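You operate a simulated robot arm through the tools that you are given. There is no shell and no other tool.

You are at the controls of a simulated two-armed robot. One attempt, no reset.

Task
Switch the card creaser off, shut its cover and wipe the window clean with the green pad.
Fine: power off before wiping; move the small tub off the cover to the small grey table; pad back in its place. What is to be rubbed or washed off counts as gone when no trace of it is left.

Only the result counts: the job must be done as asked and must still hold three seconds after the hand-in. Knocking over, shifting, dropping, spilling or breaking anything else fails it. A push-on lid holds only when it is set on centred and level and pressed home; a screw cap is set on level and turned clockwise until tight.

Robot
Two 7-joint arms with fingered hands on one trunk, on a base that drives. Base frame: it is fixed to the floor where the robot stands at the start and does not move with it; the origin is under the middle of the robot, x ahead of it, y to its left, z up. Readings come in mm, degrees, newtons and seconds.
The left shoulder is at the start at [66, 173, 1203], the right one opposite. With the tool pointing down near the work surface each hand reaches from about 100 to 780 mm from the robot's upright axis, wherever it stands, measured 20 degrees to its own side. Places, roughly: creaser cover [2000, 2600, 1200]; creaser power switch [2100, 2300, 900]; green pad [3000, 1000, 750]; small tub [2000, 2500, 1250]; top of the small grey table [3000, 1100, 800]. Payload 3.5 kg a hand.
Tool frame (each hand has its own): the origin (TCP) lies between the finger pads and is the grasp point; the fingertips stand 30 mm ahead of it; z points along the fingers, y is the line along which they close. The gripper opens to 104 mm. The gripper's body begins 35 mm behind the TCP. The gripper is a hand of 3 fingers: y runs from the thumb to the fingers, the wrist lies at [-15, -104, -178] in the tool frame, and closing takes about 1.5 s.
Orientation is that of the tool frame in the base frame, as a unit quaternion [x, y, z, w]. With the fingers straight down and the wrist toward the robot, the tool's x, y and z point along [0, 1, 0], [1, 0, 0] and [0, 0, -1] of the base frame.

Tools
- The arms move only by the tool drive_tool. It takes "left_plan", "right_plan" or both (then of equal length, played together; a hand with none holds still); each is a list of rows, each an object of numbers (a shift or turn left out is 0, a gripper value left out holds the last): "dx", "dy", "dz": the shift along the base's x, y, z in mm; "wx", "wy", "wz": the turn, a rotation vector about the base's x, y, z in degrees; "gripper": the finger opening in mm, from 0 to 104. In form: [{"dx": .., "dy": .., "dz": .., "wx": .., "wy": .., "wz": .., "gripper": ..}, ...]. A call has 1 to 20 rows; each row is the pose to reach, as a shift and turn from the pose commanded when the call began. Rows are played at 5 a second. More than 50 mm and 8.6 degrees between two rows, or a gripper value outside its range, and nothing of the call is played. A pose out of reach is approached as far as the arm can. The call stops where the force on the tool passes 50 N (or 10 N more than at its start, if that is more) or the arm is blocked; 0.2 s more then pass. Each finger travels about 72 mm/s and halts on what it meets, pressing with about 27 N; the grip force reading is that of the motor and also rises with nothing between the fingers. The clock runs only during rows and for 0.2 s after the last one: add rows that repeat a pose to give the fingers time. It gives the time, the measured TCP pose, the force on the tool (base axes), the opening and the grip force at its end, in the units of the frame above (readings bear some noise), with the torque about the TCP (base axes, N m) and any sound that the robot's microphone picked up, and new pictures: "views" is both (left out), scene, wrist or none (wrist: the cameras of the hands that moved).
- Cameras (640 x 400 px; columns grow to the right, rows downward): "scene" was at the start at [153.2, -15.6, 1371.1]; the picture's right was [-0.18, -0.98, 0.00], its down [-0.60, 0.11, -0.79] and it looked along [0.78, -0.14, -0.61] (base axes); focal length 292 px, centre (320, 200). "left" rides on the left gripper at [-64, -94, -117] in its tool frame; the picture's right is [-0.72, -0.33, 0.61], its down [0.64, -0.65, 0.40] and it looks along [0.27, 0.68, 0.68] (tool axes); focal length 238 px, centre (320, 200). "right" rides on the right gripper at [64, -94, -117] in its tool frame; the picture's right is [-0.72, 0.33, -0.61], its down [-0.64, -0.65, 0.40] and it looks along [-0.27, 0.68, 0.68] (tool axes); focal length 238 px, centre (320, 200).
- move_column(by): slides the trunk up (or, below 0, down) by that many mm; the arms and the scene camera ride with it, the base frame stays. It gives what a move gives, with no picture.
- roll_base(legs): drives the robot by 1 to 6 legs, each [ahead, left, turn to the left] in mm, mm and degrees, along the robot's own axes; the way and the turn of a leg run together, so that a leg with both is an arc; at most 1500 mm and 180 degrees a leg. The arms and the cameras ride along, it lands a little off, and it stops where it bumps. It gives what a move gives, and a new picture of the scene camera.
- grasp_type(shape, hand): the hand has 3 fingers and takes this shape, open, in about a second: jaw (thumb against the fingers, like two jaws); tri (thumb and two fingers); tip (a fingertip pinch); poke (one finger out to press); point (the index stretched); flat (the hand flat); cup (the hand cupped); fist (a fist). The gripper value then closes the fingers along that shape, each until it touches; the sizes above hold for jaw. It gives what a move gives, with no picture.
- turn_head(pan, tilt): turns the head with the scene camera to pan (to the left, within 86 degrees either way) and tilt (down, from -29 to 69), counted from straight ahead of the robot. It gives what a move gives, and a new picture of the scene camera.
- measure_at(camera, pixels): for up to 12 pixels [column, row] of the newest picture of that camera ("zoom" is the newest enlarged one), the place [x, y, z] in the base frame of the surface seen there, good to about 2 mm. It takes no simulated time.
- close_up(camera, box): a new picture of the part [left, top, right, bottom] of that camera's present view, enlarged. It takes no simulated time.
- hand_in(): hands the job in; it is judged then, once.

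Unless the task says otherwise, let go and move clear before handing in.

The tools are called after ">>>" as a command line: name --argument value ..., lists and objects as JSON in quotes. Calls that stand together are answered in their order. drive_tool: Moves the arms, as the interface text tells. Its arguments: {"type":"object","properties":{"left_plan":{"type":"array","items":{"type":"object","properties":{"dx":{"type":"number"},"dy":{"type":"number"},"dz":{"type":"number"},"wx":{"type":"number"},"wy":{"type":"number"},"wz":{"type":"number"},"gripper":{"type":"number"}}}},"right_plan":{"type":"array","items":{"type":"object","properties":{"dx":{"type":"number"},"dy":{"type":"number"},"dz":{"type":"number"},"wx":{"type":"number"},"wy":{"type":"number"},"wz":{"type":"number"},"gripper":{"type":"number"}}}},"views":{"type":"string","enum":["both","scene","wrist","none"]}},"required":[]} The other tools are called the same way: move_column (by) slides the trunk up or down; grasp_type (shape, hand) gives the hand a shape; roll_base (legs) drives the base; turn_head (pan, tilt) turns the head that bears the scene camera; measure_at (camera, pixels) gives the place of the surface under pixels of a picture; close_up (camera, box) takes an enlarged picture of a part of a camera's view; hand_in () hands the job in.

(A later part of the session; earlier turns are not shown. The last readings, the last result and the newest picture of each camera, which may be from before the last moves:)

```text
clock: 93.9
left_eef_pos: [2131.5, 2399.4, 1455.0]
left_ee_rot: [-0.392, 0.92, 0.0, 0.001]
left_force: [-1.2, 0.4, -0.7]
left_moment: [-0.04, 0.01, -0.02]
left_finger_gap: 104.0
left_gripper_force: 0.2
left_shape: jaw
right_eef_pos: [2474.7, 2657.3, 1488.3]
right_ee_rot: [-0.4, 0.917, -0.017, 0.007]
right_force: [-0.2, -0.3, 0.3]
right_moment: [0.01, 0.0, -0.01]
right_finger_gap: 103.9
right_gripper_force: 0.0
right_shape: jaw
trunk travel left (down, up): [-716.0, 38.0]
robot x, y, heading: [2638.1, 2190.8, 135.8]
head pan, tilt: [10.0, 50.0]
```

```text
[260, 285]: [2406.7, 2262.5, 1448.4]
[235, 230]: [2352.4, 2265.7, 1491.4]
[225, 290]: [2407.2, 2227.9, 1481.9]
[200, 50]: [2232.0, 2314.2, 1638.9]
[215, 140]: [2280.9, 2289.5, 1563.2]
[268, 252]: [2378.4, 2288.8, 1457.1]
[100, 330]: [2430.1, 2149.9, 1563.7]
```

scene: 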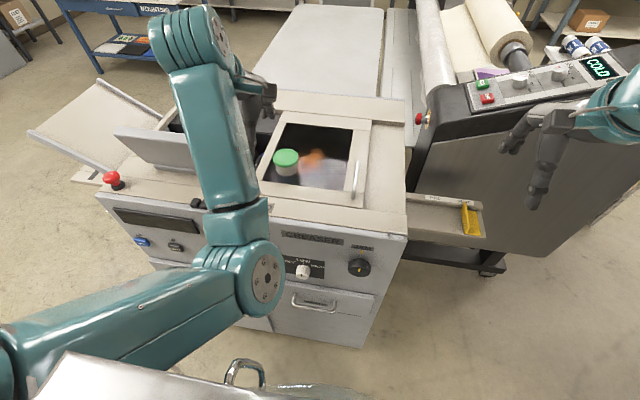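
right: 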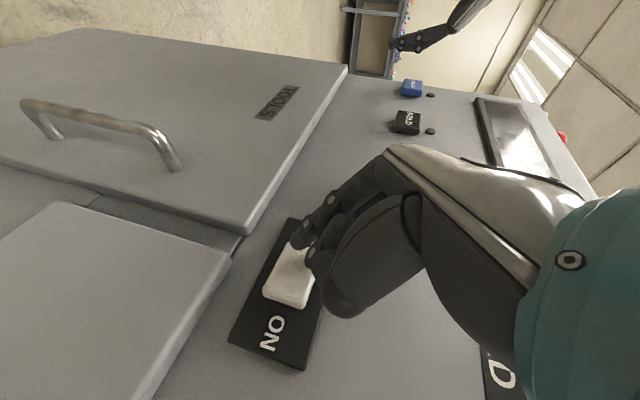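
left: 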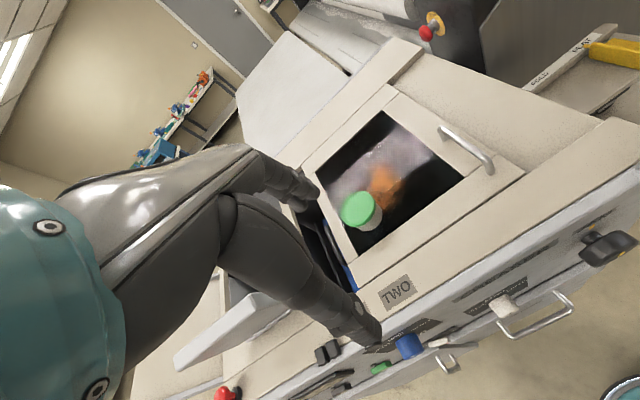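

The elbow is clear (about z 1440, well before the panel). To learn the base's front extent, I'll measure the piece visible at the left wrist picture's lower right corner.

>>> measure_at --camera "left" --pixels '[[625, 390], [635, 385], [610, 395], [638, 398], [604, 385]]'

>>> close_up --camera "left" --box '[540, 340, 640, 400]'

```text
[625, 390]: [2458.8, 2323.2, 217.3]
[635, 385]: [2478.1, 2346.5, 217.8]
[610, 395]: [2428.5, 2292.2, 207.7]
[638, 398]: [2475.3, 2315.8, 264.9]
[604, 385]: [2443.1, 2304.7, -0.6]
```

```text
6.40 times, centred on (590, 370) of left
```

zoom: 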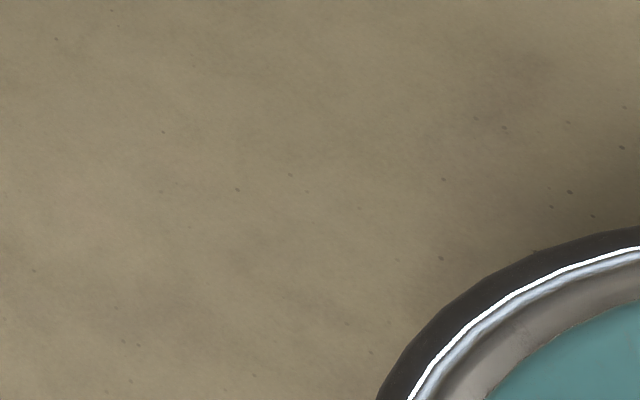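

The round base edge is only about 235 mm from my axis, so I can safely go 110 mm closer. I'll do that and lower the trunk 100 mm.

>>> roll_base --legs '[[110, 0, 0]]'

>>> move_column --by -100

>>> turn_head --pan 10 --tilt 60

```text
clock: 95.1
left_eef_pos: [2054.9, 2475.3, 1456.3]
left_ee_rot: [-0.391, 0.92, 0.0, 0.0]
left_force: [-0.5, 1.1, 1.0]
left_moment: [-0.01, 0.01, 0.03]
left_finger_gap: 104.0
left_gripper_force: 0.0
left_shape: jaw
right_eef_pos: [2399.5, 2731.8, 1488.0]
right_ee_rot: [-0.399, 0.917, -0.018, 0.007]
right_force: [-0.4, 0.6, -0.3]
right_moment: [-0.01, -0.05, 0.0]
right_finger_gap: 103.9
right_gripper_force: 0.0
right_shape: jaw
trunk travel left (down, up): [-716.0, 38.0]
robot x, y, heading: [2557.5, 2263.3, 135.4]
head pan, tilt: [10.0, 50.0]
```

scene: 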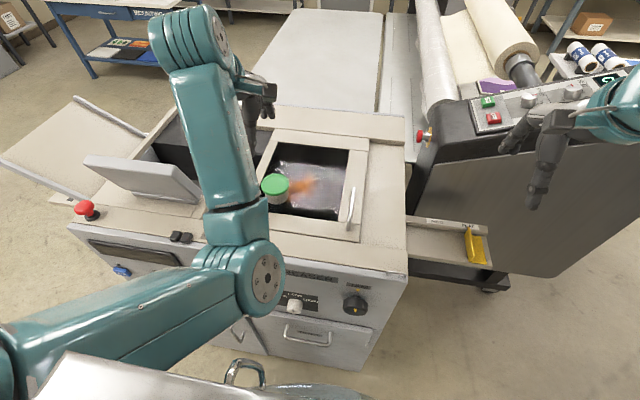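

```text
clock: 96.4
left_eef_pos: [2054.3, 2478.2, 1355.5]
left_ee_rot: [-0.391, 0.92, -0.001, -0.001]
left_force: [-0.8, -0.8, -1.0]
left_moment: [0.02, -0.01, 0.0]
left_finger_gap: 104.1
left_gripper_force: 0.1
left_shape: jaw
right_eef_pos: [2398.6, 2732.5, 1387.8]
right_ee_rot: [-0.399, 0.917, -0.018, 0.007]
right_force: [-0.8, 0.3, 0.1]
right_moment: [-0.02, 0.05, 0.02]
right_finger_gap: 103.9
right_gripper_force: 0.1
right_shape: jaw
trunk travel left (down, up): [-616.0, 138.0]
robot x, y, heading: [2556.2, 2263.2, 135.7]
head pan, tilt: [10.0, 50.0]
```

```text
clock: 97.2
left_eef_pos: [2054.0, 2475.3, 1354.4]
left_ee_rot: [-0.391, 0.92, 0.0, 0.0]
left_force: [0.5, 0.1, -0.6]
left_moment: [0.0, 0.02, -0.02]
left_finger_gap: 103.9
left_gripper_force: 0.1
left_shape: jaw
right_eef_pos: [2398.4, 2733.1, 1386.1]
right_ee_rot: [-0.399, 0.917, -0.018, 0.007]
right_force: [0.2, 0.4, 0.2]
right_moment: [0.01, 0.01, 0.01]
right_finger_gap: 103.9
right_gripper_force: 0.0
right_shape: jaw
trunk travel left (down, up): [-616.0, 138.0]
robot x, y, heading: [2555.6, 2263.7, 135.6]
head pan, tilt: [10.0, 60.0]
```

scene: 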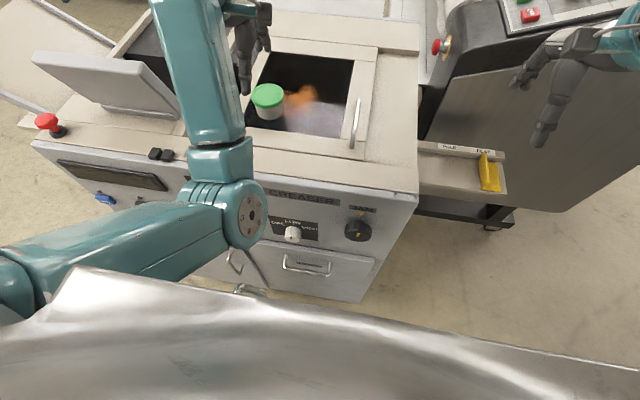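

Left hand at (2054, 2476, 1354). I'll move it above the tub (z 1250) and check from the wrist camera.

>>> drive_tool --left_plan '[{"dx": -18, "dy": 10, "dz": -20, "gripper": 104}, {"dx": -36, "dy": 20, "dz": -45}, {"dx": -54, "dy": 30, "dz": -70}, {"dx": -71, "dy": 40.5, "dz": -95}, {"dx": -71, "dy": 40.5, "dz": -104}, {"dx": -71, "dy": 40.5, "dz": -104}]'

```text
clock: 98.6
left_eef_pos: [1983.5, 2518.8, 1251.5]
left_ee_rot: [-0.391, 0.92, 0.0, 0.0]
left_force: [0.5, -0.5, -0.6]
left_moment: [-0.02, -0.02, -0.01]
left_finger_gap: 104.2
left_gripper_force: 0.0
left_shape: jaw
right_eef_pos: [2398.7, 2733.4, 1388.7]
right_ee_rot: [-0.398, 0.917, -0.018, 0.006]
right_force: [0.4, 0.1, 0.1]
right_moment: [0.01, 0.0, 0.03]
right_finger_gap: 104.0
right_gripper_force: 0.0
right_shape: jaw
trunk travel left (down, up): [-616.0, 138.0]
robot x, y, heading: [2553.7, 2266.8, 135.6]
head pan, tilt: [10.0, 60.0]
```

scene: 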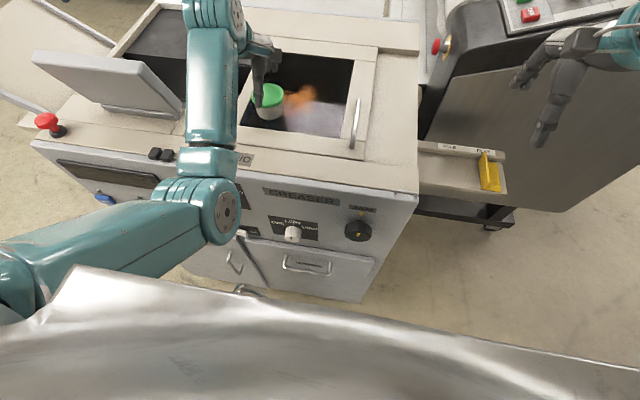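
left: 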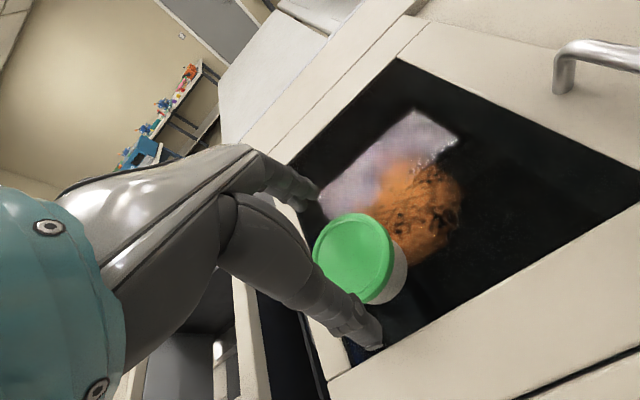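

The hand is right over the tub; lid centre in the wrist view is at (354, 258). I'll verify with a measurement before descending.

>>> measure_at --camera "left" --pixels '[[354, 258], [316, 255], [391, 257], [355, 217], [352, 300], [370, 338], [303, 197], [395, 285]]'

```text
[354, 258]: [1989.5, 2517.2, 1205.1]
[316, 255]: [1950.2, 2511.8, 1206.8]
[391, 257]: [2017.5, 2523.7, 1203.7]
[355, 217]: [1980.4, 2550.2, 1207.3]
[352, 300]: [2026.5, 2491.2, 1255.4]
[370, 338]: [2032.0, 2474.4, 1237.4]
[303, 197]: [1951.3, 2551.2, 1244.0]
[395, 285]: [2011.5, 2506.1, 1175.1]
```

The tub centre matches the TCP. I'll descend 60 mm so the fingertips straddle the tub just above the glass.

>>> drive_tool --left_plan '[{"dx": 0, "dy": -1.5, "dz": -20}, {"dx": 0, "dy": -1.5, "dz": -40}, {"dx": 0, "dy": -1.5, "dz": -52}, {"dx": 0, "dy": -1.5, "dz": -59}, {"dx": 0, "dy": -1.5, "dz": -59}]'

```text
clock: 99.8
left_eef_pos: [1983.0, 2515.8, 1192.6]
left_ee_rot: [-0.392, 0.92, 0.0, 0.0]
left_force: [-0.7, 0.9, 2.0]
left_moment: [0.03, 0.04, 0.03]
left_finger_gap: 104.1
left_gripper_force: 0.1
left_shape: jaw
right_eef_pos: [2397.6, 2732.9, 1388.8]
right_ee_rot: [-0.399, 0.917, -0.019, 0.007]
right_force: [-0.5, 0.2, 0.2]
right_moment: [-0.04, 0.01, -0.02]
right_finger_gap: 104.0
right_gripper_force: 0.1
right_shape: jaw
trunk travel left (down, up): [-616.0, 138.0]
robot x, y, heading: [2558.2, 2267.5, 135.4]
head pan, tilt: [10.0, 60.0]
```

scene: 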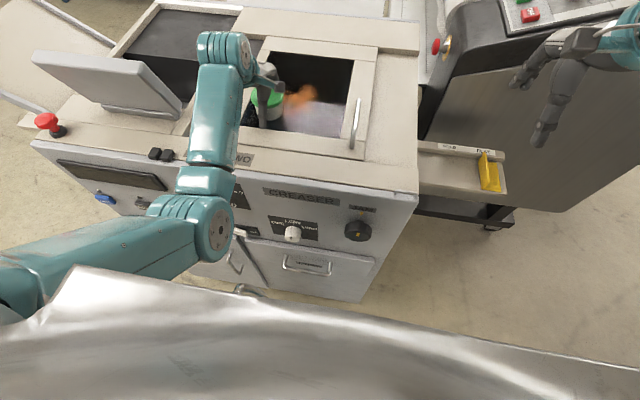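
left: 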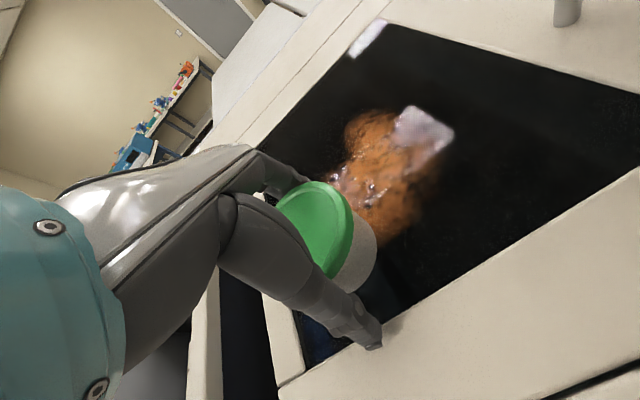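

The tub lies between the fingers. I'll close the grip on its body.

>>> drive_tool --left_plan '[{"gripper": 80}, {"gripper": 65}, {"gripper": 55}, {"gripper": 50}, {"gripper": 50}, {"gripper": 50}, {"gripper": 50}]' --views "wrist"

```text
clock: 101.4
left_eef_pos: [1983.5, 2515.9, 1193.9]
left_ee_rot: [-0.392, 0.92, -0.001, 0.0]
left_force: [-1.7, 2.2, 3.6]
left_moment: [0.09, 0.1, 0.01]
left_finger_gap: 56.1
left_gripper_force: 26.9
left_shape: jaw
right_eef_pos: [2397.1, 2732.1, 1389.2]
right_ee_rot: [-0.398, 0.917, -0.018, 0.007]
right_force: [0.2, 0.6, -0.5]
right_moment: [-0.01, 0.01, -0.02]
right_finger_gap: 104.2
right_gripper_force: 0.1
right_shape: jaw
trunk travel left (down, up): [-616.0, 138.0]
robot x, y, heading: [2554.7, 2265.3, 135.8]
head pan, tilt: [10.0, 60.0]
```

left: 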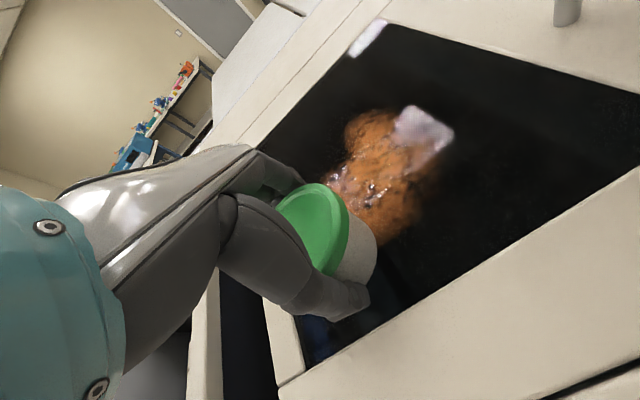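

The grip holds at 56 mm with 27 N. I'll lift it straight up.

>>> drive_tool --left_plan '[{"dz": 10}, {"dz": 30}, {"dz": 60}, {"dz": 95}, {"dz": 130}, {"dz": 160}, {"dz": 160}]'

```text
clock: 103.0
left_eef_pos: [1982.1, 2514.3, 1354.3]
left_ee_rot: [-0.391, 0.92, -0.001, 0.0]
left_force: [0.3, -0.9, -1.3]
left_moment: [0.0, 0.0, 0.0]
left_finger_gap: 55.5
left_gripper_force: 26.9
left_shape: jaw
right_eef_pos: [2398.7, 2733.2, 1386.9]
right_ee_rot: [-0.399, 0.917, -0.018, 0.007]
right_force: [-0.2, 0.6, 1.0]
right_moment: [0.01, 0.0, -0.01]
right_finger_gap: 103.9
right_gripper_force: 0.1
right_shape: jaw
trunk travel left (down, up): [-616.0, 138.0]
robot x, y, heading: [2554.6, 2262.3, 135.3]
head pan, tilt: [10.0, 60.0]
```

scene: 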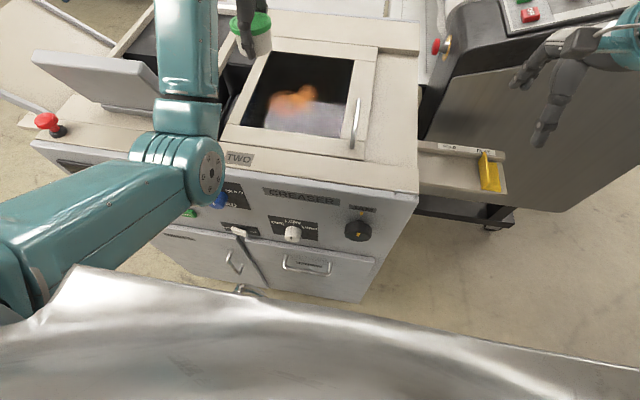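
left: 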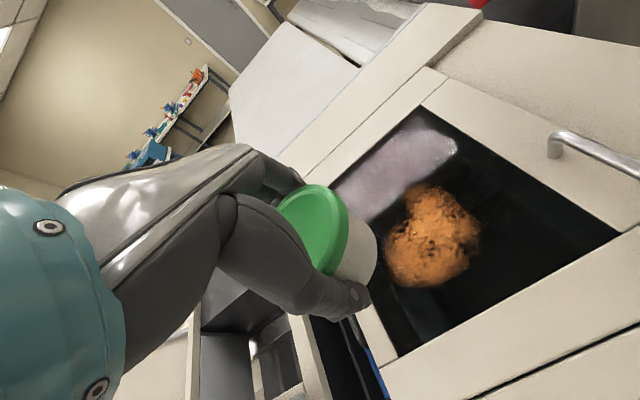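

The tub is up and the smear on the window is fully visible now. With the left hand pulled aside holding the tub, I'll bring the closed right hand to the right side of the cover handle to slide the cover shut.

>>> drive_tool --left_plan '[{"dx": 17, "dy": -22, "dz": 5}, {"dx": 34, "dy": -43, "dz": 10}, {"dx": 51, "dy": -65, "dz": 15}, {"dx": 69, "dy": -87, "dz": 20}, {"dx": 86, "dy": -108, "dz": 25}, {"dx": 103, "dy": -130, "dz": 30}, {"dx": 103, "dy": -130, "dz": 30}, {"dx": 103, "dy": -130, "dz": 30}]' --right_plan '[{"dx": -35, "dy": -10, "dz": -16, "gripper": 60}, {"dx": -70, "dy": -20, "dz": -32, "gripper": 30}, {"dx": -105, "dy": -30, "dz": -48, "gripper": 0}, {"dx": -140, "dy": -40, "dz": -64}, {"dx": -175, "dy": -50, "dz": -80}, {"dx": -210, "dy": -58, "dz": -95}, {"dx": -227, "dy": -62.5, "dz": -100}, {"dx": -227, "dy": -62.5, "dz": -100}]'

```text
clock: 104.8
left_eef_pos: [2087.5, 2385.2, 1381.8]
left_ee_rot: [-0.39, 0.921, 0.001, 0.0]
left_force: [0.3, 0.5, -0.8]
left_moment: [-0.02, 0.01, 0.01]
left_finger_gap: 55.3
left_gripper_force: 27.5
left_shape: jaw
right_eef_pos: [2173.3, 2670.9, 1288.7]
right_ee_rot: [-0.399, 0.917, -0.017, 0.007]
right_force: [-0.3, 1.0, 0.0]
right_moment: [0.0, 0.0, 0.01]
right_finger_gap: 0.0
right_gripper_force: 26.9
right_shape: jaw
trunk travel left (down, up): [-616.0, 138.0]
robot x, y, heading: [2556.4, 2263.6, 135.4]
head pan, tilt: [10.0, 60.0]
```

scene: 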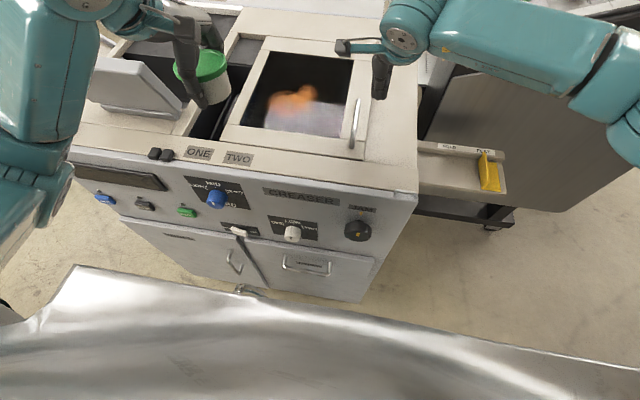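
right: 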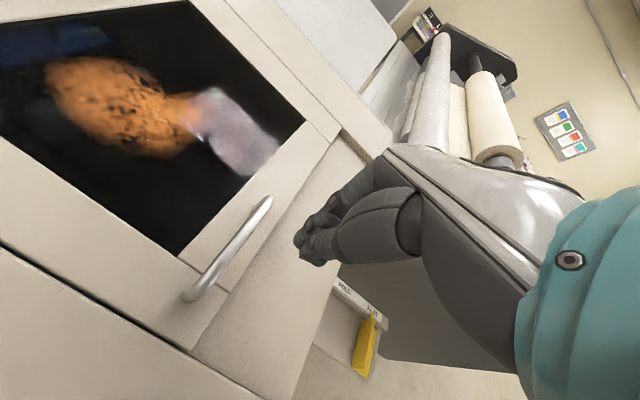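
left: 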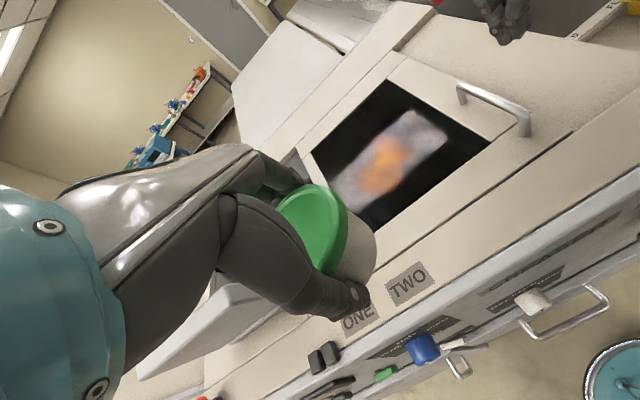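

The right hand is beside the handle (bar at (230, 250) in the right view). I'll measure the handle and cover edges from here.

>>> measure_at --camera "right" --pixels '[[265, 202], [195, 295], [232, 243], [300, 255], [318, 262], [225, 325], [192, 350], [330, 150], [290, 215], [250, 300], [200, 270], [240, 200]]'

```text
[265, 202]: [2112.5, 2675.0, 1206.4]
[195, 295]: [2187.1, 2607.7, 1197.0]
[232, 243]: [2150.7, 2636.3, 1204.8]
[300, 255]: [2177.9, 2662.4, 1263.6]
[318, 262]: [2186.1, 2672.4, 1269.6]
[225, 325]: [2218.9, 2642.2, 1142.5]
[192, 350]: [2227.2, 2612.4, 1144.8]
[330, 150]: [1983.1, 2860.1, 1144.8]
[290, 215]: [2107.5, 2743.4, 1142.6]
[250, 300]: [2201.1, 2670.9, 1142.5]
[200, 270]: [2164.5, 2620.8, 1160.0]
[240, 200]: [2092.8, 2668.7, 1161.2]
```

Let me look at the closed fingertips' width before descending.

>>> close_up --camera "right" --box '[250, 130, 450, 300]'

>>> close_up --camera "scene" --box '[320, 20, 430, 170]'

```text
2.35 times, centred on (350, 215) of right
```

zoom: 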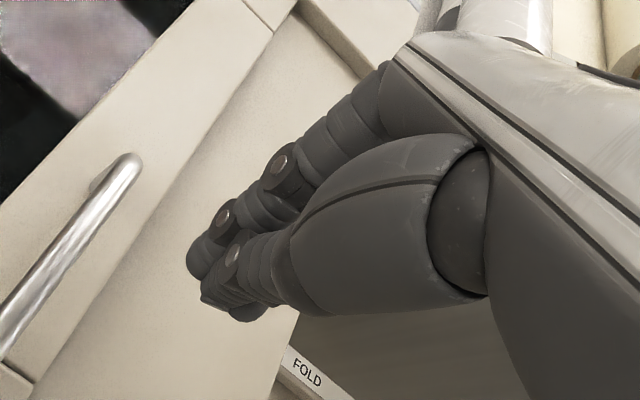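

```text
2.67 times, centred on (375, 95) of scene
```

zoom: 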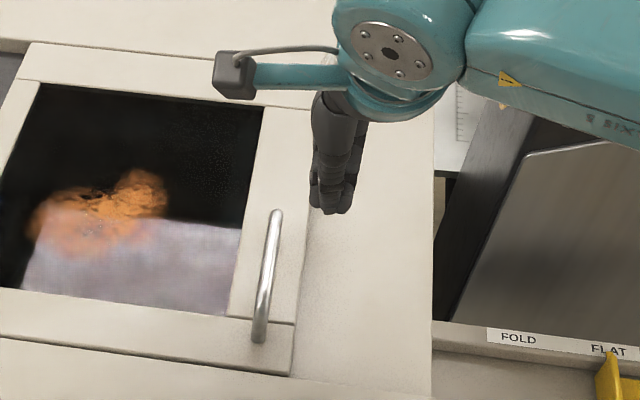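

The closed fingers are about 35 mm wide and clear the bar by some 15 mm. I'll descend beside the handle.

>>> drive_tool --right_plan '[{"dx": 2, "dy": 2, "dz": -30}, {"dx": 2, "dy": 2, "dz": -60}, {"dx": 2, "dy": 2, "dz": -80}, {"dx": 2, "dy": 2, "dz": -93}, {"dx": 2, "dy": 2, "dz": -93}]'

```text
clock: 106.0
left_eef_pos: [2087.3, 2386.4, 1382.9]
left_ee_rot: [-0.391, 0.92, 0.0, 0.0]
left_force: [0.2, 0.4, -0.1]
left_moment: [-0.02, 0.02, 0.0]
left_finger_gap: 55.4
left_gripper_force: 27.2
left_shape: jaw
right_eef_pos: [2174.5, 2673.8, 1194.3]
right_ee_rot: [-0.4, 0.917, -0.018, 0.007]
right_force: [-0.5, 0.1, -0.1]
right_moment: [0.0, 0.0, 0.0]
right_finger_gap: 0.1
right_gripper_force: 26.7
right_shape: jaw
trunk travel left (down, up): [-616.0, 138.0]
robot x, y, heading: [2557.1, 2263.8, 135.7]
head pan, tilt: [10.0, 60.0]
```

scene: 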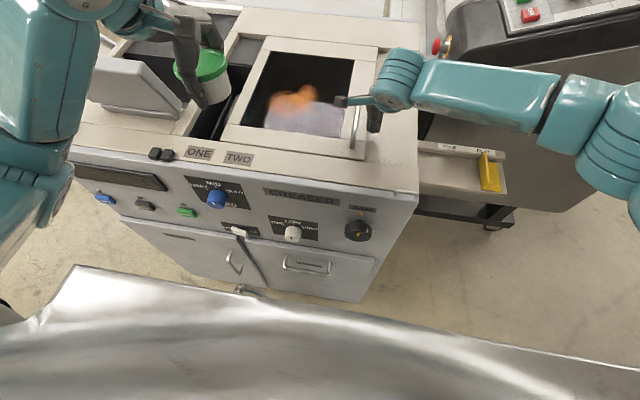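
right: 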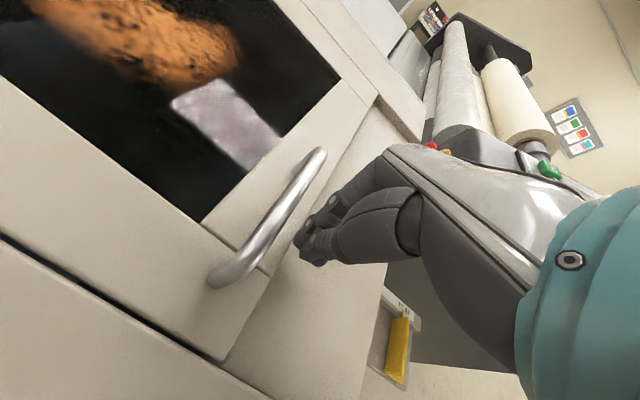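

I'll now push the handle to the left (toward the plate) in 12 mm steps.

>>> drive_tool --right_plan '[{"dx": -8.5, "dy": -8.5}, {"dx": -17, "dy": -17}, {"dx": -25.5, "dy": -25.5}, {"dx": -34, "dy": -34}, {"dx": -42.5, "dy": -42.5}]'

```text
clock: 107.2
left_eef_pos: [2086.2, 2385.4, 1383.0]
left_ee_rot: [-0.391, 0.92, 0.0, 0.001]
left_force: [-0.2, 0.0, -1.6]
left_moment: [0.0, 0.0, -0.01]
left_finger_gap: 55.1
left_gripper_force: 27.2
left_shape: jaw
right_eef_pos: [2130.4, 2629.9, 1195.1]
right_ee_rot: [-0.399, 0.917, -0.019, 0.006]
right_force: [-0.6, -0.2, -0.4]
right_moment: [0.01, -0.02, -0.01]
right_finger_gap: 0.1
right_gripper_force: 26.9
right_shape: jaw
trunk travel left (down, up): [-616.0, 138.0]
robot x, y, heading: [2558.2, 2264.1, 135.6]
head pan, tilt: [10.0, 60.0]
```

scene: 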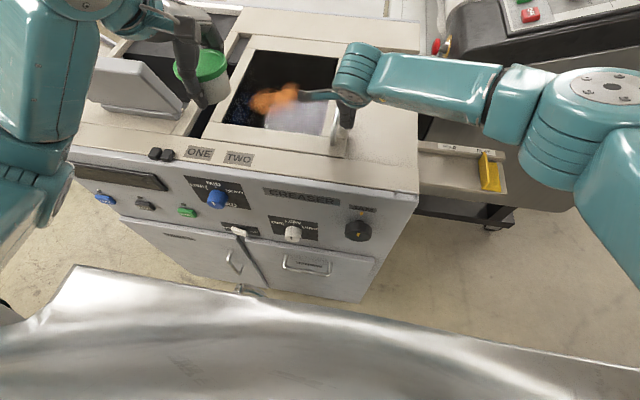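
right: 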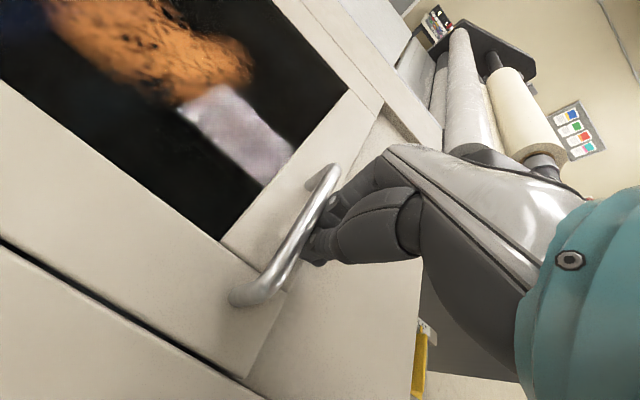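

The cover is sliding left easily. I'll continue until it stops.

>>> drive_tool --right_plan '[{"dx": -8, "dy": -8}, {"dx": -16, "dy": -16}, {"dx": -22, "dy": -22}, {"dx": -27, "dy": -27}, {"dx": -32, "dy": -32}]'

>>> close_up --camera "scene" --box '[150, 0, 430, 200]'

```text
clock: 108.4
left_eef_pos: [2088.7, 2387.4, 1384.3]
left_ee_rot: [-0.39, 0.921, -0.001, -0.001]
left_force: [0.5, -0.5, -0.3]
left_moment: [0.0, 0.01, -0.02]
left_finger_gap: 55.2
left_gripper_force: 26.6
left_shape: jaw
right_eef_pos: [2101.1, 2600.6, 1194.7]
right_ee_rot: [-0.397, 0.917, -0.017, 0.008]
right_force: [5.2, 4.6, 0.3]
right_moment: [0.0, 0.05, -0.04]
right_finger_gap: 0.0
right_gripper_force: 27.0
right_shape: jaw
trunk travel left (down, up): [-616.0, 138.0]
robot x, y, heading: [2557.1, 2269.2, 135.5]
head pan, tilt: [10.0, 60.0]
```

scene: 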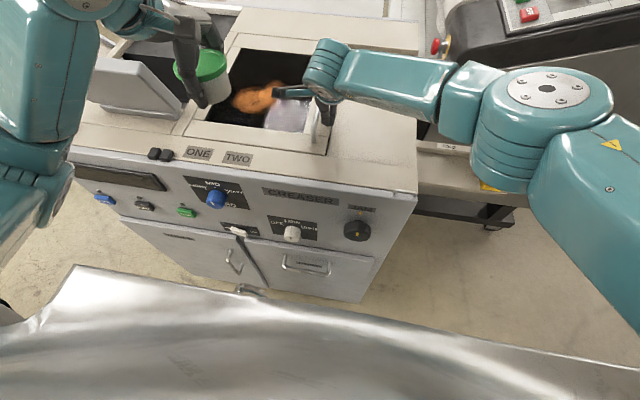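
right: 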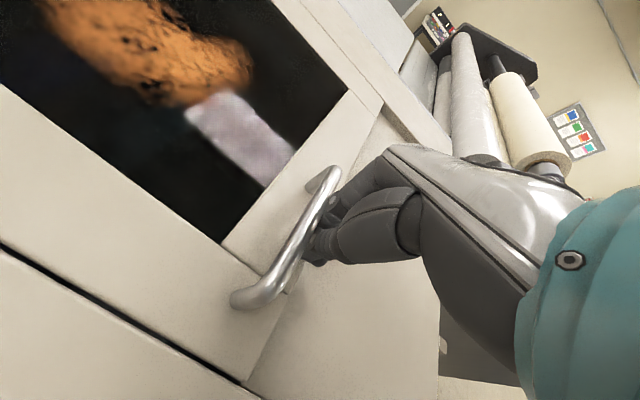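

```text
2.00 times, centred on (290, 100) of scene
```

zoom: 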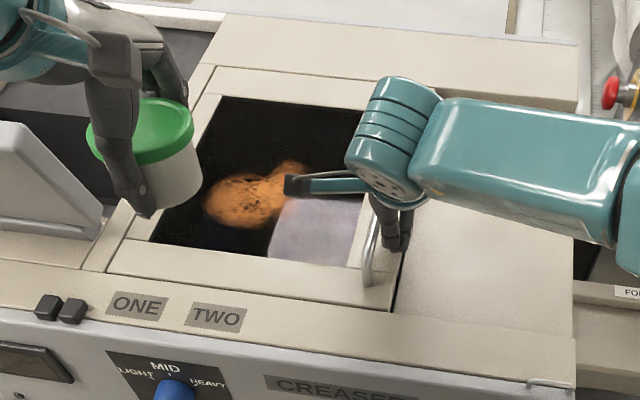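

The gap looks closed and the force rose to 7 N. I'll push a little further to make sure it is fully home.

>>> drive_tool --right_plan '[{"dx": -3, "dy": -3}, {"dx": -6, "dy": -6}, {"dx": -9, "dy": -9}, {"dx": -9, "dy": -9}]' --views "none"

```text
clock: 109.4
left_eef_pos: [2091.8, 2389.9, 1385.1]
left_ee_rot: [-0.391, 0.92, -0.001, -0.002]
left_force: [0.1, 0.2, -1.3]
left_moment: [0.01, -0.02, -0.02]
left_finger_gap: 55.1
left_gripper_force: 26.3
left_shape: jaw
right_eef_pos: [2097.3, 2600.8, 1193.4]
right_ee_rot: [-0.392, 0.92, -0.017, 0.011]
right_force: [31.7, 25.1, 2.0]
right_moment: [-0.14, 0.21, -0.34]
right_finger_gap: 0.0
right_gripper_force: 27.2
right_shape: jaw
trunk travel left (down, up): [-616.0, 138.0]
robot x, y, heading: [2555.6, 2261.0, 135.5]
head pan, tilt: [10.0, 60.0]
```

It's firmly at its stop (40 N, no more motion). I'll back the right hand off the handle and raise it.

>>> drive_tool --right_plan '[{"dx": 10, "dy": 10}, {"dx": 25, "dy": 25}, {"dx": 30, "dy": 30, "dz": 40}, {"dx": 30, "dy": 30, "dz": 85}, {"dx": 50, "dy": 50, "dz": 120}, {"dx": 80, "dy": 65, "dz": 150}, {"dx": 110, "dy": 80, "dz": 180}, {"dx": 140, "dy": 95, "dz": 195}]' --views "scene"

>>> close_up --camera "scene" --box '[150, 20, 430, 200]'

```text
clock: 111.2
left_eef_pos: [2086.9, 2386.0, 1383.2]
left_ee_rot: [-0.392, 0.92, -0.001, -0.001]
left_force: [0.6, 0.6, -0.3]
left_moment: [-0.04, 0.0, 0.01]
left_finger_gap: 55.2
left_gripper_force: 26.4
left_shape: jaw
right_eef_pos: [2232.7, 2686.3, 1388.7]
right_ee_rot: [-0.399, 0.917, -0.019, 0.005]
right_force: [0.0, -0.7, -0.6]
right_moment: [0.0, -0.01, 0.01]
right_finger_gap: 0.1
right_gripper_force: 27.0
right_shape: jaw
trunk travel left (down, up): [-616.0, 138.0]
robot x, y, heading: [2559.7, 2263.8, 135.6]
head pan, tilt: [10.0, 60.0]
```

scene: 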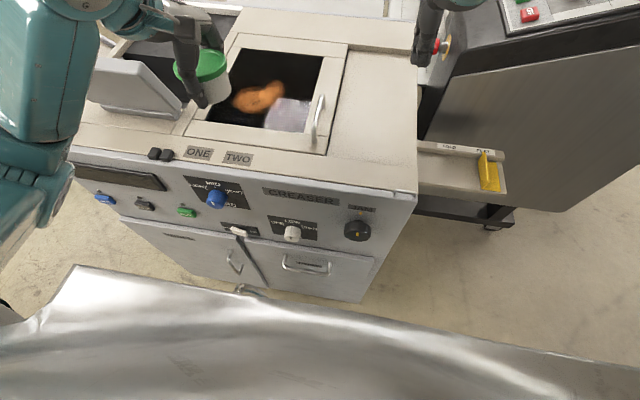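

```text
2.22 times, centred on (290, 110) of scene
```

zoom: 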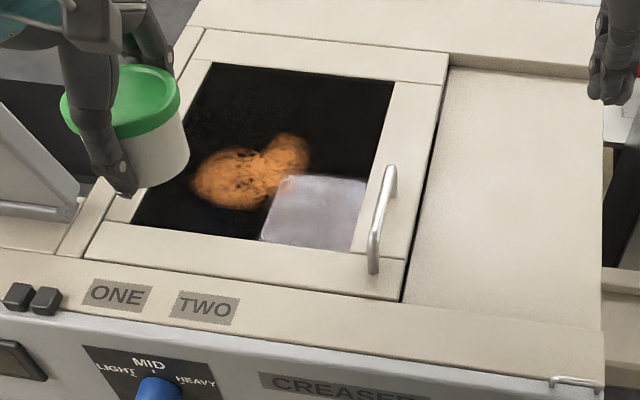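

The cover is shut. I'll record the smear's outline and window corners now.

>>> measure_at --camera "zoom" --pixels '[[192, 180], [225, 208], [260, 200], [308, 150], [285, 133], [215, 155], [215, 65], [393, 83], [135, 222], [355, 250], [285, 180], [190, 190]]'

```text
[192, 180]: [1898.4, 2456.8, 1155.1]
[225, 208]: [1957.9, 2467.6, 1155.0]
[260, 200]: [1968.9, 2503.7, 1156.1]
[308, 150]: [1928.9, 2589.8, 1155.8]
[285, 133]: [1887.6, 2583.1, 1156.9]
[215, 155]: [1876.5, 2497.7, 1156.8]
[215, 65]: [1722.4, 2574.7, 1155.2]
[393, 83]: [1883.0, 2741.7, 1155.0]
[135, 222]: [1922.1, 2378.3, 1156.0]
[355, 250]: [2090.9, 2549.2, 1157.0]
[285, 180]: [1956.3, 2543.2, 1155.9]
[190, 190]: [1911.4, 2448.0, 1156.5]
```

Smear spans about 120 × 140 mm, now at the left-centre of the window. Next I'll back away from the creaser and turn to face the small grey table with the tub.

>>> roll_base --legs '[[-300, 0, 0], [0, 0, 145]]'

>>> turn_head --pan 0 --tilt 40

```text
clock: 119.1
left_eef_pos: [3071.3, 1668.3, 1382.5]
left_ee_rot: [0.997, 0.076, 0.0, 0.0]
left_force: [0.2, 0.4, -0.5]
left_moment: [0.0, -0.03, -0.01]
left_finger_gap: 54.4
left_gripper_force: 27.2
left_shape: jaw
right_eef_pos: [2777.6, 1519.9, 1389.6]
right_ee_rot: [0.996, 0.083, -0.001, -0.019]
right_force: [0.4, 0.5, -0.6]
right_moment: [-0.02, -0.02, 0.0]
right_finger_gap: 0.1
right_gripper_force: 26.8
right_shape: jaw
trunk travel left (down, up): [-616.0, 138.0]
robot x, y, heading: [2771.5, 2050.9, -82.0]
head pan, tilt: [10.0, 60.0]
```

scene: 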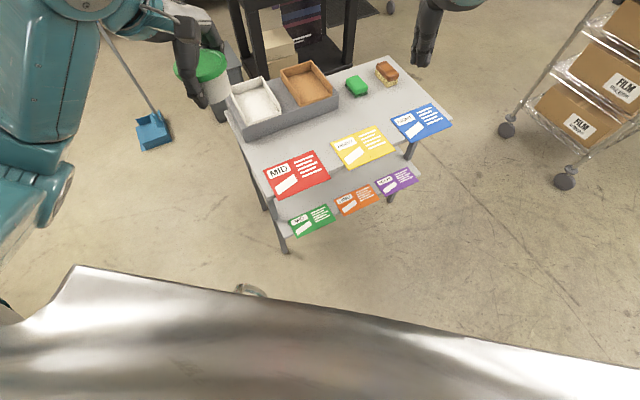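

```text
clock: 120.0
left_eef_pos: [3071.9, 1669.7, 1381.2]
left_ee_rot: [0.997, 0.076, 0.0, 0.0]
left_force: [0.7, -0.9, -1.0]
left_moment: [-0.02, -0.01, -0.01]
left_finger_gap: 54.4
left_gripper_force: 26.9
left_shape: jaw
right_eef_pos: [2777.4, 1519.4, 1388.0]
right_ee_rot: [0.996, 0.083, -0.001, -0.019]
right_force: [0.1, -1.0, 0.4]
right_moment: [0.02, 0.0, 0.0]
right_finger_gap: 0.0
right_gripper_force: 27.0
right_shape: jaw
trunk travel left (down, up): [-616.0, 138.0]
robot x, y, heading: [2772.7, 2053.3, -81.6]
head pan, tilt: [0.0, 40.0]
```

scene: 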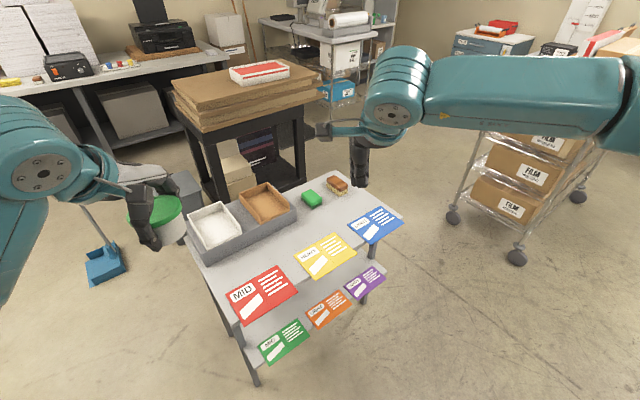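

The table holds a grey organizer with two boxes, the green pad at (312, 198), a brown brush at (337, 186), and colored cards along the near edge. I'll zoom and measure free space.

>>> close_up --camera "scene" --box '[180, 160, 420, 330]'

>>> measure_at --camera "scene" --pixels '[[193, 245], [240, 325], [404, 238], [350, 172], [268, 280], [290, 235], [325, 215], [350, 205], [375, 205], [300, 215], [312, 192], [337, 182]]'

```text
2.35 times, centred on (300, 245) of scene
```

zoom: 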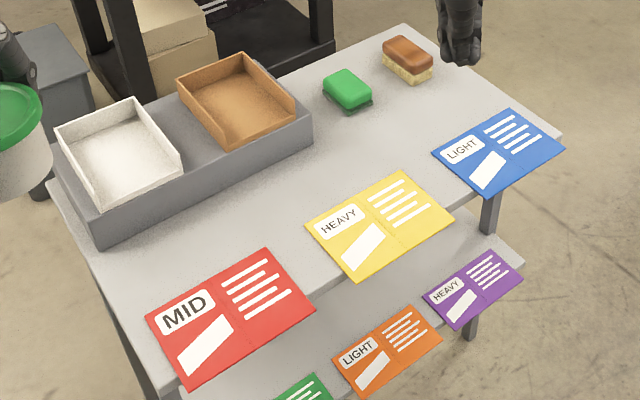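

```text
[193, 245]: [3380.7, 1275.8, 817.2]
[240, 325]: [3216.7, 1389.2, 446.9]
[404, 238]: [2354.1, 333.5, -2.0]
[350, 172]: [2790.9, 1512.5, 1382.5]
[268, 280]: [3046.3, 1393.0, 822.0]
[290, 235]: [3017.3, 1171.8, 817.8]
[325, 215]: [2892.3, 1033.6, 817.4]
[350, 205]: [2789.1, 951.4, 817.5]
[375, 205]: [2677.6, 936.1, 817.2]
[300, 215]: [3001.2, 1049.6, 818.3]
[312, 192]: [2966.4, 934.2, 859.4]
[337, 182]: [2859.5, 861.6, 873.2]
```

>>> measure_at --camera "zoom" --pixels '[[54, 185], [155, 392], [558, 135], [404, 30], [98, 246], [312, 150], [258, 250], [305, 228], [393, 174], [432, 153], [508, 110], [312, 310]]'

>>> measure_at --camera "zoom" --pixels '[[323, 83], [348, 70], [372, 97], [348, 112], [347, 85], [383, 48], [405, 38], [432, 60], [408, 82], [252, 225], [340, 180], [400, 140]]'

```text
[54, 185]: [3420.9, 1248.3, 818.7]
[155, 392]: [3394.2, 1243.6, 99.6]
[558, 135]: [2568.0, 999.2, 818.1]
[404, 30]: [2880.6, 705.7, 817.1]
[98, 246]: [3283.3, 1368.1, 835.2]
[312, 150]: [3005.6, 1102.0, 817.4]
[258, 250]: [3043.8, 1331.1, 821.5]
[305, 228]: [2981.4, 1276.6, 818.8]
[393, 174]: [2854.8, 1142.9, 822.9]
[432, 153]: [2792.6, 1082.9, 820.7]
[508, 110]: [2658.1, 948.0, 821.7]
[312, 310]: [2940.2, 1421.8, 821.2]
```

```text
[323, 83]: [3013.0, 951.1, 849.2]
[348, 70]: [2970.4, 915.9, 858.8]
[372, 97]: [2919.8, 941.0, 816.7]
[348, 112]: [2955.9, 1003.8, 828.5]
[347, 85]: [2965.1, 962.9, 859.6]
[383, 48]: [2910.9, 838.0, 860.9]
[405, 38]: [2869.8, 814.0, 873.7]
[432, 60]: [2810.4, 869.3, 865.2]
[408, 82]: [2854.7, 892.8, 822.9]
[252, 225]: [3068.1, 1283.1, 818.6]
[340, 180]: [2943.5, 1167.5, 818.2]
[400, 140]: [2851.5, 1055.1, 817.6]
```

The table's free strip between the cards and the organizer fits the tub at about (3041, 1233). I'll drive to stand square before the table's near edge, turning first.

>>> roll_base --legs '[[0, 0, 36.6], [0, -590, 0], [200, 0, 0]]'

>>> turn_head --pan 0 --tilt 52

```text
clock: 126.2
left_eef_pos: [2952.8, 1366.9, 1383.1]
left_ee_rot: [0.925, 0.379, 0.0, 0.0]
left_force: [0.4, 0.5, -0.8]
left_moment: [0.01, 0.0, 0.01]
left_finger_gap: 54.3
left_gripper_force: 26.3
left_shape: jaw
right_eef_pos: [2802.1, 1072.0, 1388.7]
right_ee_rot: [0.922, 0.387, -0.007, -0.018]
right_force: [0.2, -0.7, -0.5]
right_moment: [-0.01, 0.0, 0.02]
right_finger_gap: 0.0
right_gripper_force: 27.5
right_shape: jaw
trunk travel left (down, up): [-616.0, 138.0]
robot x, y, heading: [2480.9, 1501.0, -46.0]
head pan, tilt: [0.0, 40.0]
```

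scene: 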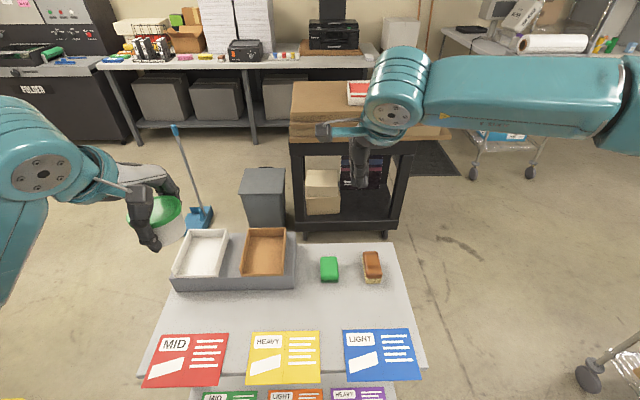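

```text
clock: 126.9
left_eef_pos: [2951.8, 1366.1, 1383.2]
left_ee_rot: [0.926, 0.378, -0.001, -0.001]
left_force: [0.2, -0.4, -1.8]
left_moment: [0.01, 0.02, 0.03]
left_finger_gap: 54.2
left_gripper_force: 27.1
left_shape: jaw
right_eef_pos: [2801.9, 1071.2, 1389.4]
right_ee_rot: [0.922, 0.387, -0.007, -0.02]
right_force: [0.4, 0.2, 0.0]
right_moment: [-0.01, -0.01, 0.02]
right_finger_gap: 0.0
right_gripper_force: 26.9
right_shape: jaw
trunk travel left (down, up): [-616.0, 138.0]
robot x, y, heading: [2486.6, 1497.8, -45.8]
head pan, tilt: [0.0, 52.0]
```

scene: 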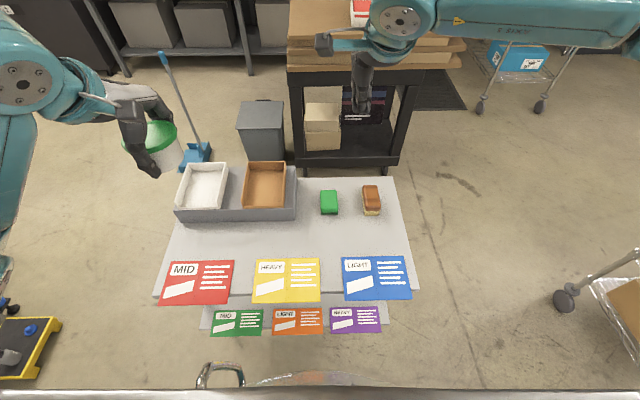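

I'm square to the table. I'll move 80 mm closer and lower the trunk 316 mm to working height.

>>> roll_base --legs '[[80, 0, 0.8]]'

>>> move_column --by -300

>>> turn_head --pan 0 --tilt 52

```text
clock: 128.0
left_eef_pos: [3010.8, 1315.8, 1382.2]
left_ee_rot: [0.923, 0.386, 0.0, 0.001]
left_force: [0.4, -0.6, -1.0]
left_moment: [-0.01, -0.02, 0.0]
left_finger_gap: 54.5
left_gripper_force: 27.3
left_shape: jaw
right_eef_pos: [2865.3, 1020.0, 1388.7]
right_ee_rot: [0.919, 0.394, -0.007, -0.018]
right_force: [-0.1, -0.3, -0.4]
right_moment: [0.04, 0.01, 0.0]
right_finger_gap: 0.0
right_gripper_force: 27.0
right_shape: jaw
trunk travel left (down, up): [-616.0, 138.0]
robot x, y, heading: [2541.8, 1444.8, -45.1]
head pan, tilt: [0.0, 52.0]
```

scene: 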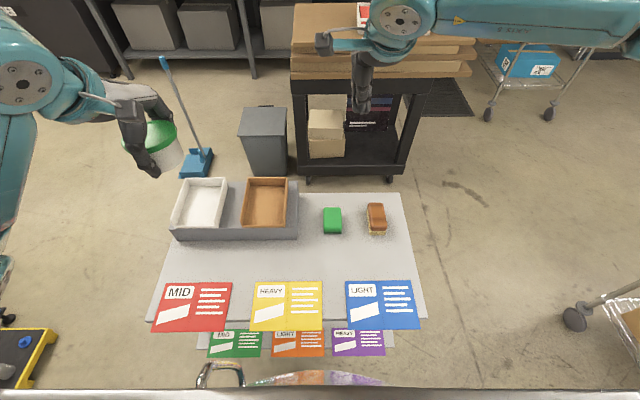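

```text
clock: 131.0
left_eef_pos: [3009.9, 1317.5, 1082.5]
left_ee_rot: [0.923, 0.386, 0.0, 0.0]
left_force: [1.5, -0.8, -1.0]
left_moment: [0.04, -0.01, -0.03]
left_finger_gap: 54.4
left_gripper_force: 26.9
left_shape: jaw
right_eef_pos: [2864.7, 1020.3, 1089.7]
right_ee_rot: [0.919, 0.394, -0.007, -0.018]
right_force: [0.2, 0.0, 0.5]
right_moment: [0.0, -0.02, 0.01]
right_finger_gap: 0.0
right_gripper_force: 26.9
right_shape: jaw
trunk travel left (down, up): [-316.0, 438.0]
robot x, y, heading: [2541.5, 1445.6, -45.1]
head pan, tilt: [0.0, 52.0]
```

```text
clock: 131.6
left_eef_pos: [3010.4, 1318.1, 1082.9]
left_ee_rot: [0.923, 0.386, 0.0, 0.0]
left_force: [-0.6, -0.8, -1.6]
left_moment: [-0.02, 0.03, -0.02]
left_finger_gap: 54.3
left_gripper_force: 27.3
left_shape: jaw
right_eef_pos: [2864.4, 1021.3, 1088.7]
right_ee_rot: [0.919, 0.394, -0.006, -0.018]
right_force: [0.1, -0.1, 1.4]
right_moment: [-0.03, 0.0, 0.02]
right_finger_gap: 0.3
right_gripper_force: 27.2
right_shape: jaw
trunk travel left (down, up): [-316.0, 438.0]
robot x, y, heading: [2541.6, 1439.8, -45.0]
head pan, tilt: [0.0, 52.0]
```

scene: 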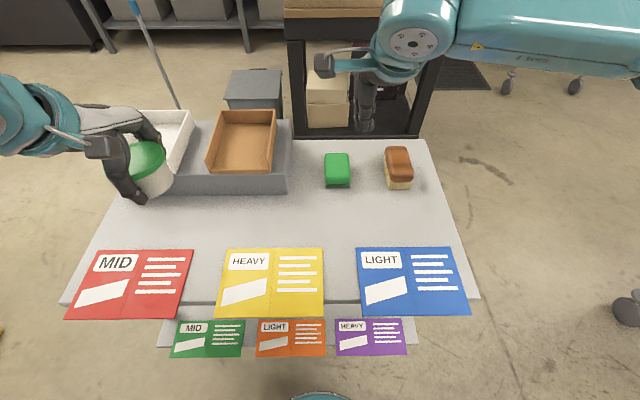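

Now I'll verify the free spot on the table and its exact height.

>>> measure_at --camera "scene" --pixels '[[200, 220], [225, 225], [180, 225], [240, 215], [200, 198], [200, 246], [235, 246], [290, 190], [250, 230], [337, 150], [337, 175], [337, 186]]'

>>> close_up --camera "scene" --box '[290, 130, 440, 210]'

```text
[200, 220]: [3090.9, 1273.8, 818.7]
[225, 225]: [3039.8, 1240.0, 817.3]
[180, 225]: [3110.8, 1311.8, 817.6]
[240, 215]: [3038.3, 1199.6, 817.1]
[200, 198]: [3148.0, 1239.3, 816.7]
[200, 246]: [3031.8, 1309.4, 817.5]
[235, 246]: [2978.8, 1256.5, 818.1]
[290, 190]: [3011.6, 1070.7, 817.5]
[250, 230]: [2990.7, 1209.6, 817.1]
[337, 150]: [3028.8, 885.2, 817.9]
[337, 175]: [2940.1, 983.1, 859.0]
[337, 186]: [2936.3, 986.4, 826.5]
```

```text
4.27 times, centred on (365, 170) of scene
```

zoom: 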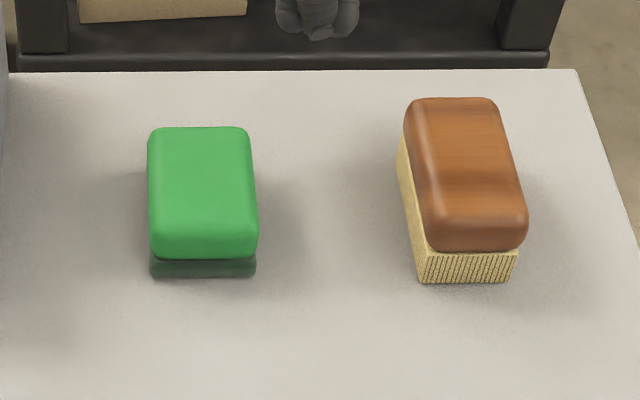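

Table top is at z 817.5. I'll carry the tub over the free spot (3041, 1233) and lower it to about 45 mm above the surface.

>>> drive_tool --left_plan '[{"dx": 8, "dy": -21, "dz": -35}, {"dx": 15, "dy": -43, "dz": -70}, {"dx": 23, "dy": -64, "dz": -105}, {"dx": 30.6, "dy": -85, "dz": -140}, {"dx": 30.6, "dy": -85, "dz": -183}, {"dx": 30.6, "dy": -85, "dz": -183}]'

```text
clock: 133.0
left_eef_pos: [3038.6, 1234.7, 897.8]
left_ee_rot: [0.922, 0.386, -0.001, -0.001]
left_force: [0.3, -0.5, -0.6]
left_moment: [0.0, 0.0, 0.0]
left_finger_gap: 54.1
left_gripper_force: 26.9
left_shape: jaw
right_eef_pos: [2863.9, 1018.5, 1088.8]
right_ee_rot: [0.919, 0.394, -0.007, -0.017]
right_force: [0.3, 0.2, 0.1]
right_moment: [0.02, 0.0, 0.01]
right_finger_gap: 0.0
right_gripper_force: 27.3
right_shape: jaw
trunk travel left (down, up): [-316.0, 438.0]
robot x, y, heading: [2538.4, 1441.9, -45.0]
head pan, tilt: [0.0, 52.0]
```

scene: 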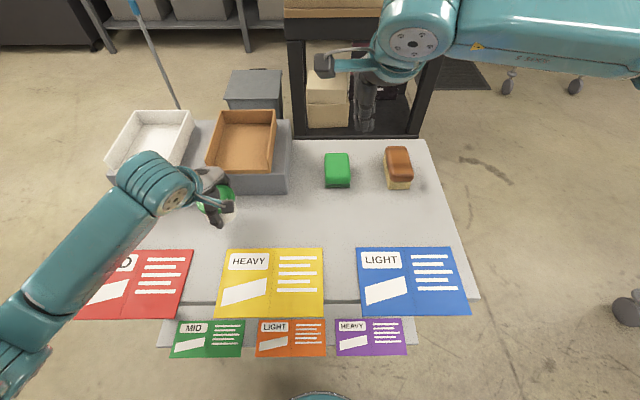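
left: 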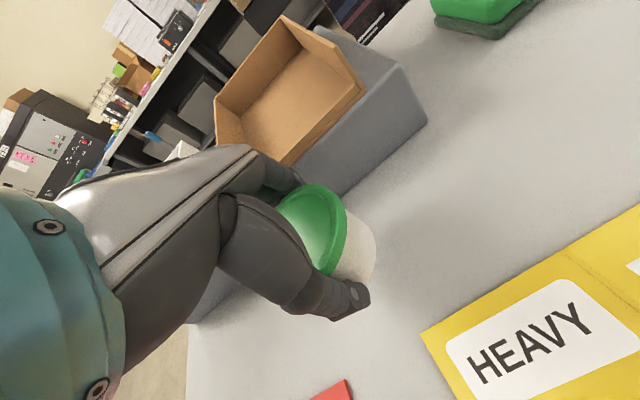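

Clear of organizer and cards. I'll lower the last 42 mm gently.

>>> drive_tool --left_plan '[{"dx": -2, "dy": 2, "dz": -15}, {"dx": -2, "dy": 2, "dz": -28}, {"dx": -2, "dy": 2, "dz": -36}, {"dx": -2, "dy": 2, "dz": -40}, {"dx": -2, "dy": 2, "dz": -42}, {"dx": -2, "dy": 2, "dz": -42}]' --views "wrist"

```text
clock: 134.4
left_eef_pos: [3039.4, 1234.0, 858.1]
left_ee_rot: [0.922, 0.386, 0.0, -0.001]
left_force: [0.4, 0.0, -0.4]
left_moment: [0.01, 0.03, 0.0]
left_finger_gap: 53.9
left_gripper_force: 27.3
left_shape: jaw
right_eef_pos: [2863.8, 1021.1, 1088.9]
right_ee_rot: [0.919, 0.394, -0.007, -0.018]
right_force: [0.2, 0.1, 0.7]
right_moment: [-0.01, 0.01, 0.01]
right_finger_gap: 0.0
right_gripper_force: 26.9
right_shape: jaw
trunk travel left (down, up): [-316.0, 438.0]
robot x, y, heading: [2542.4, 1443.8, -45.0]
head pan, tilt: [0.0, 52.0]
```

left: 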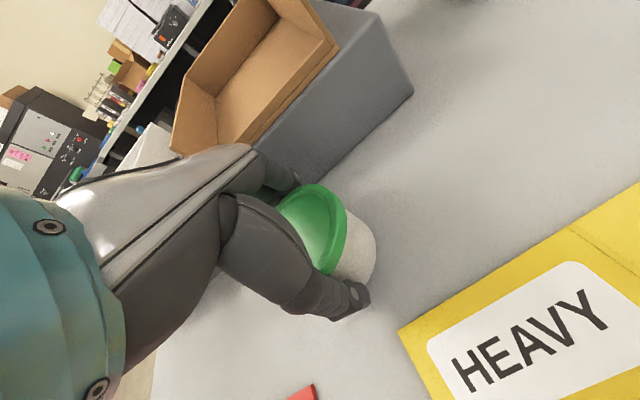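

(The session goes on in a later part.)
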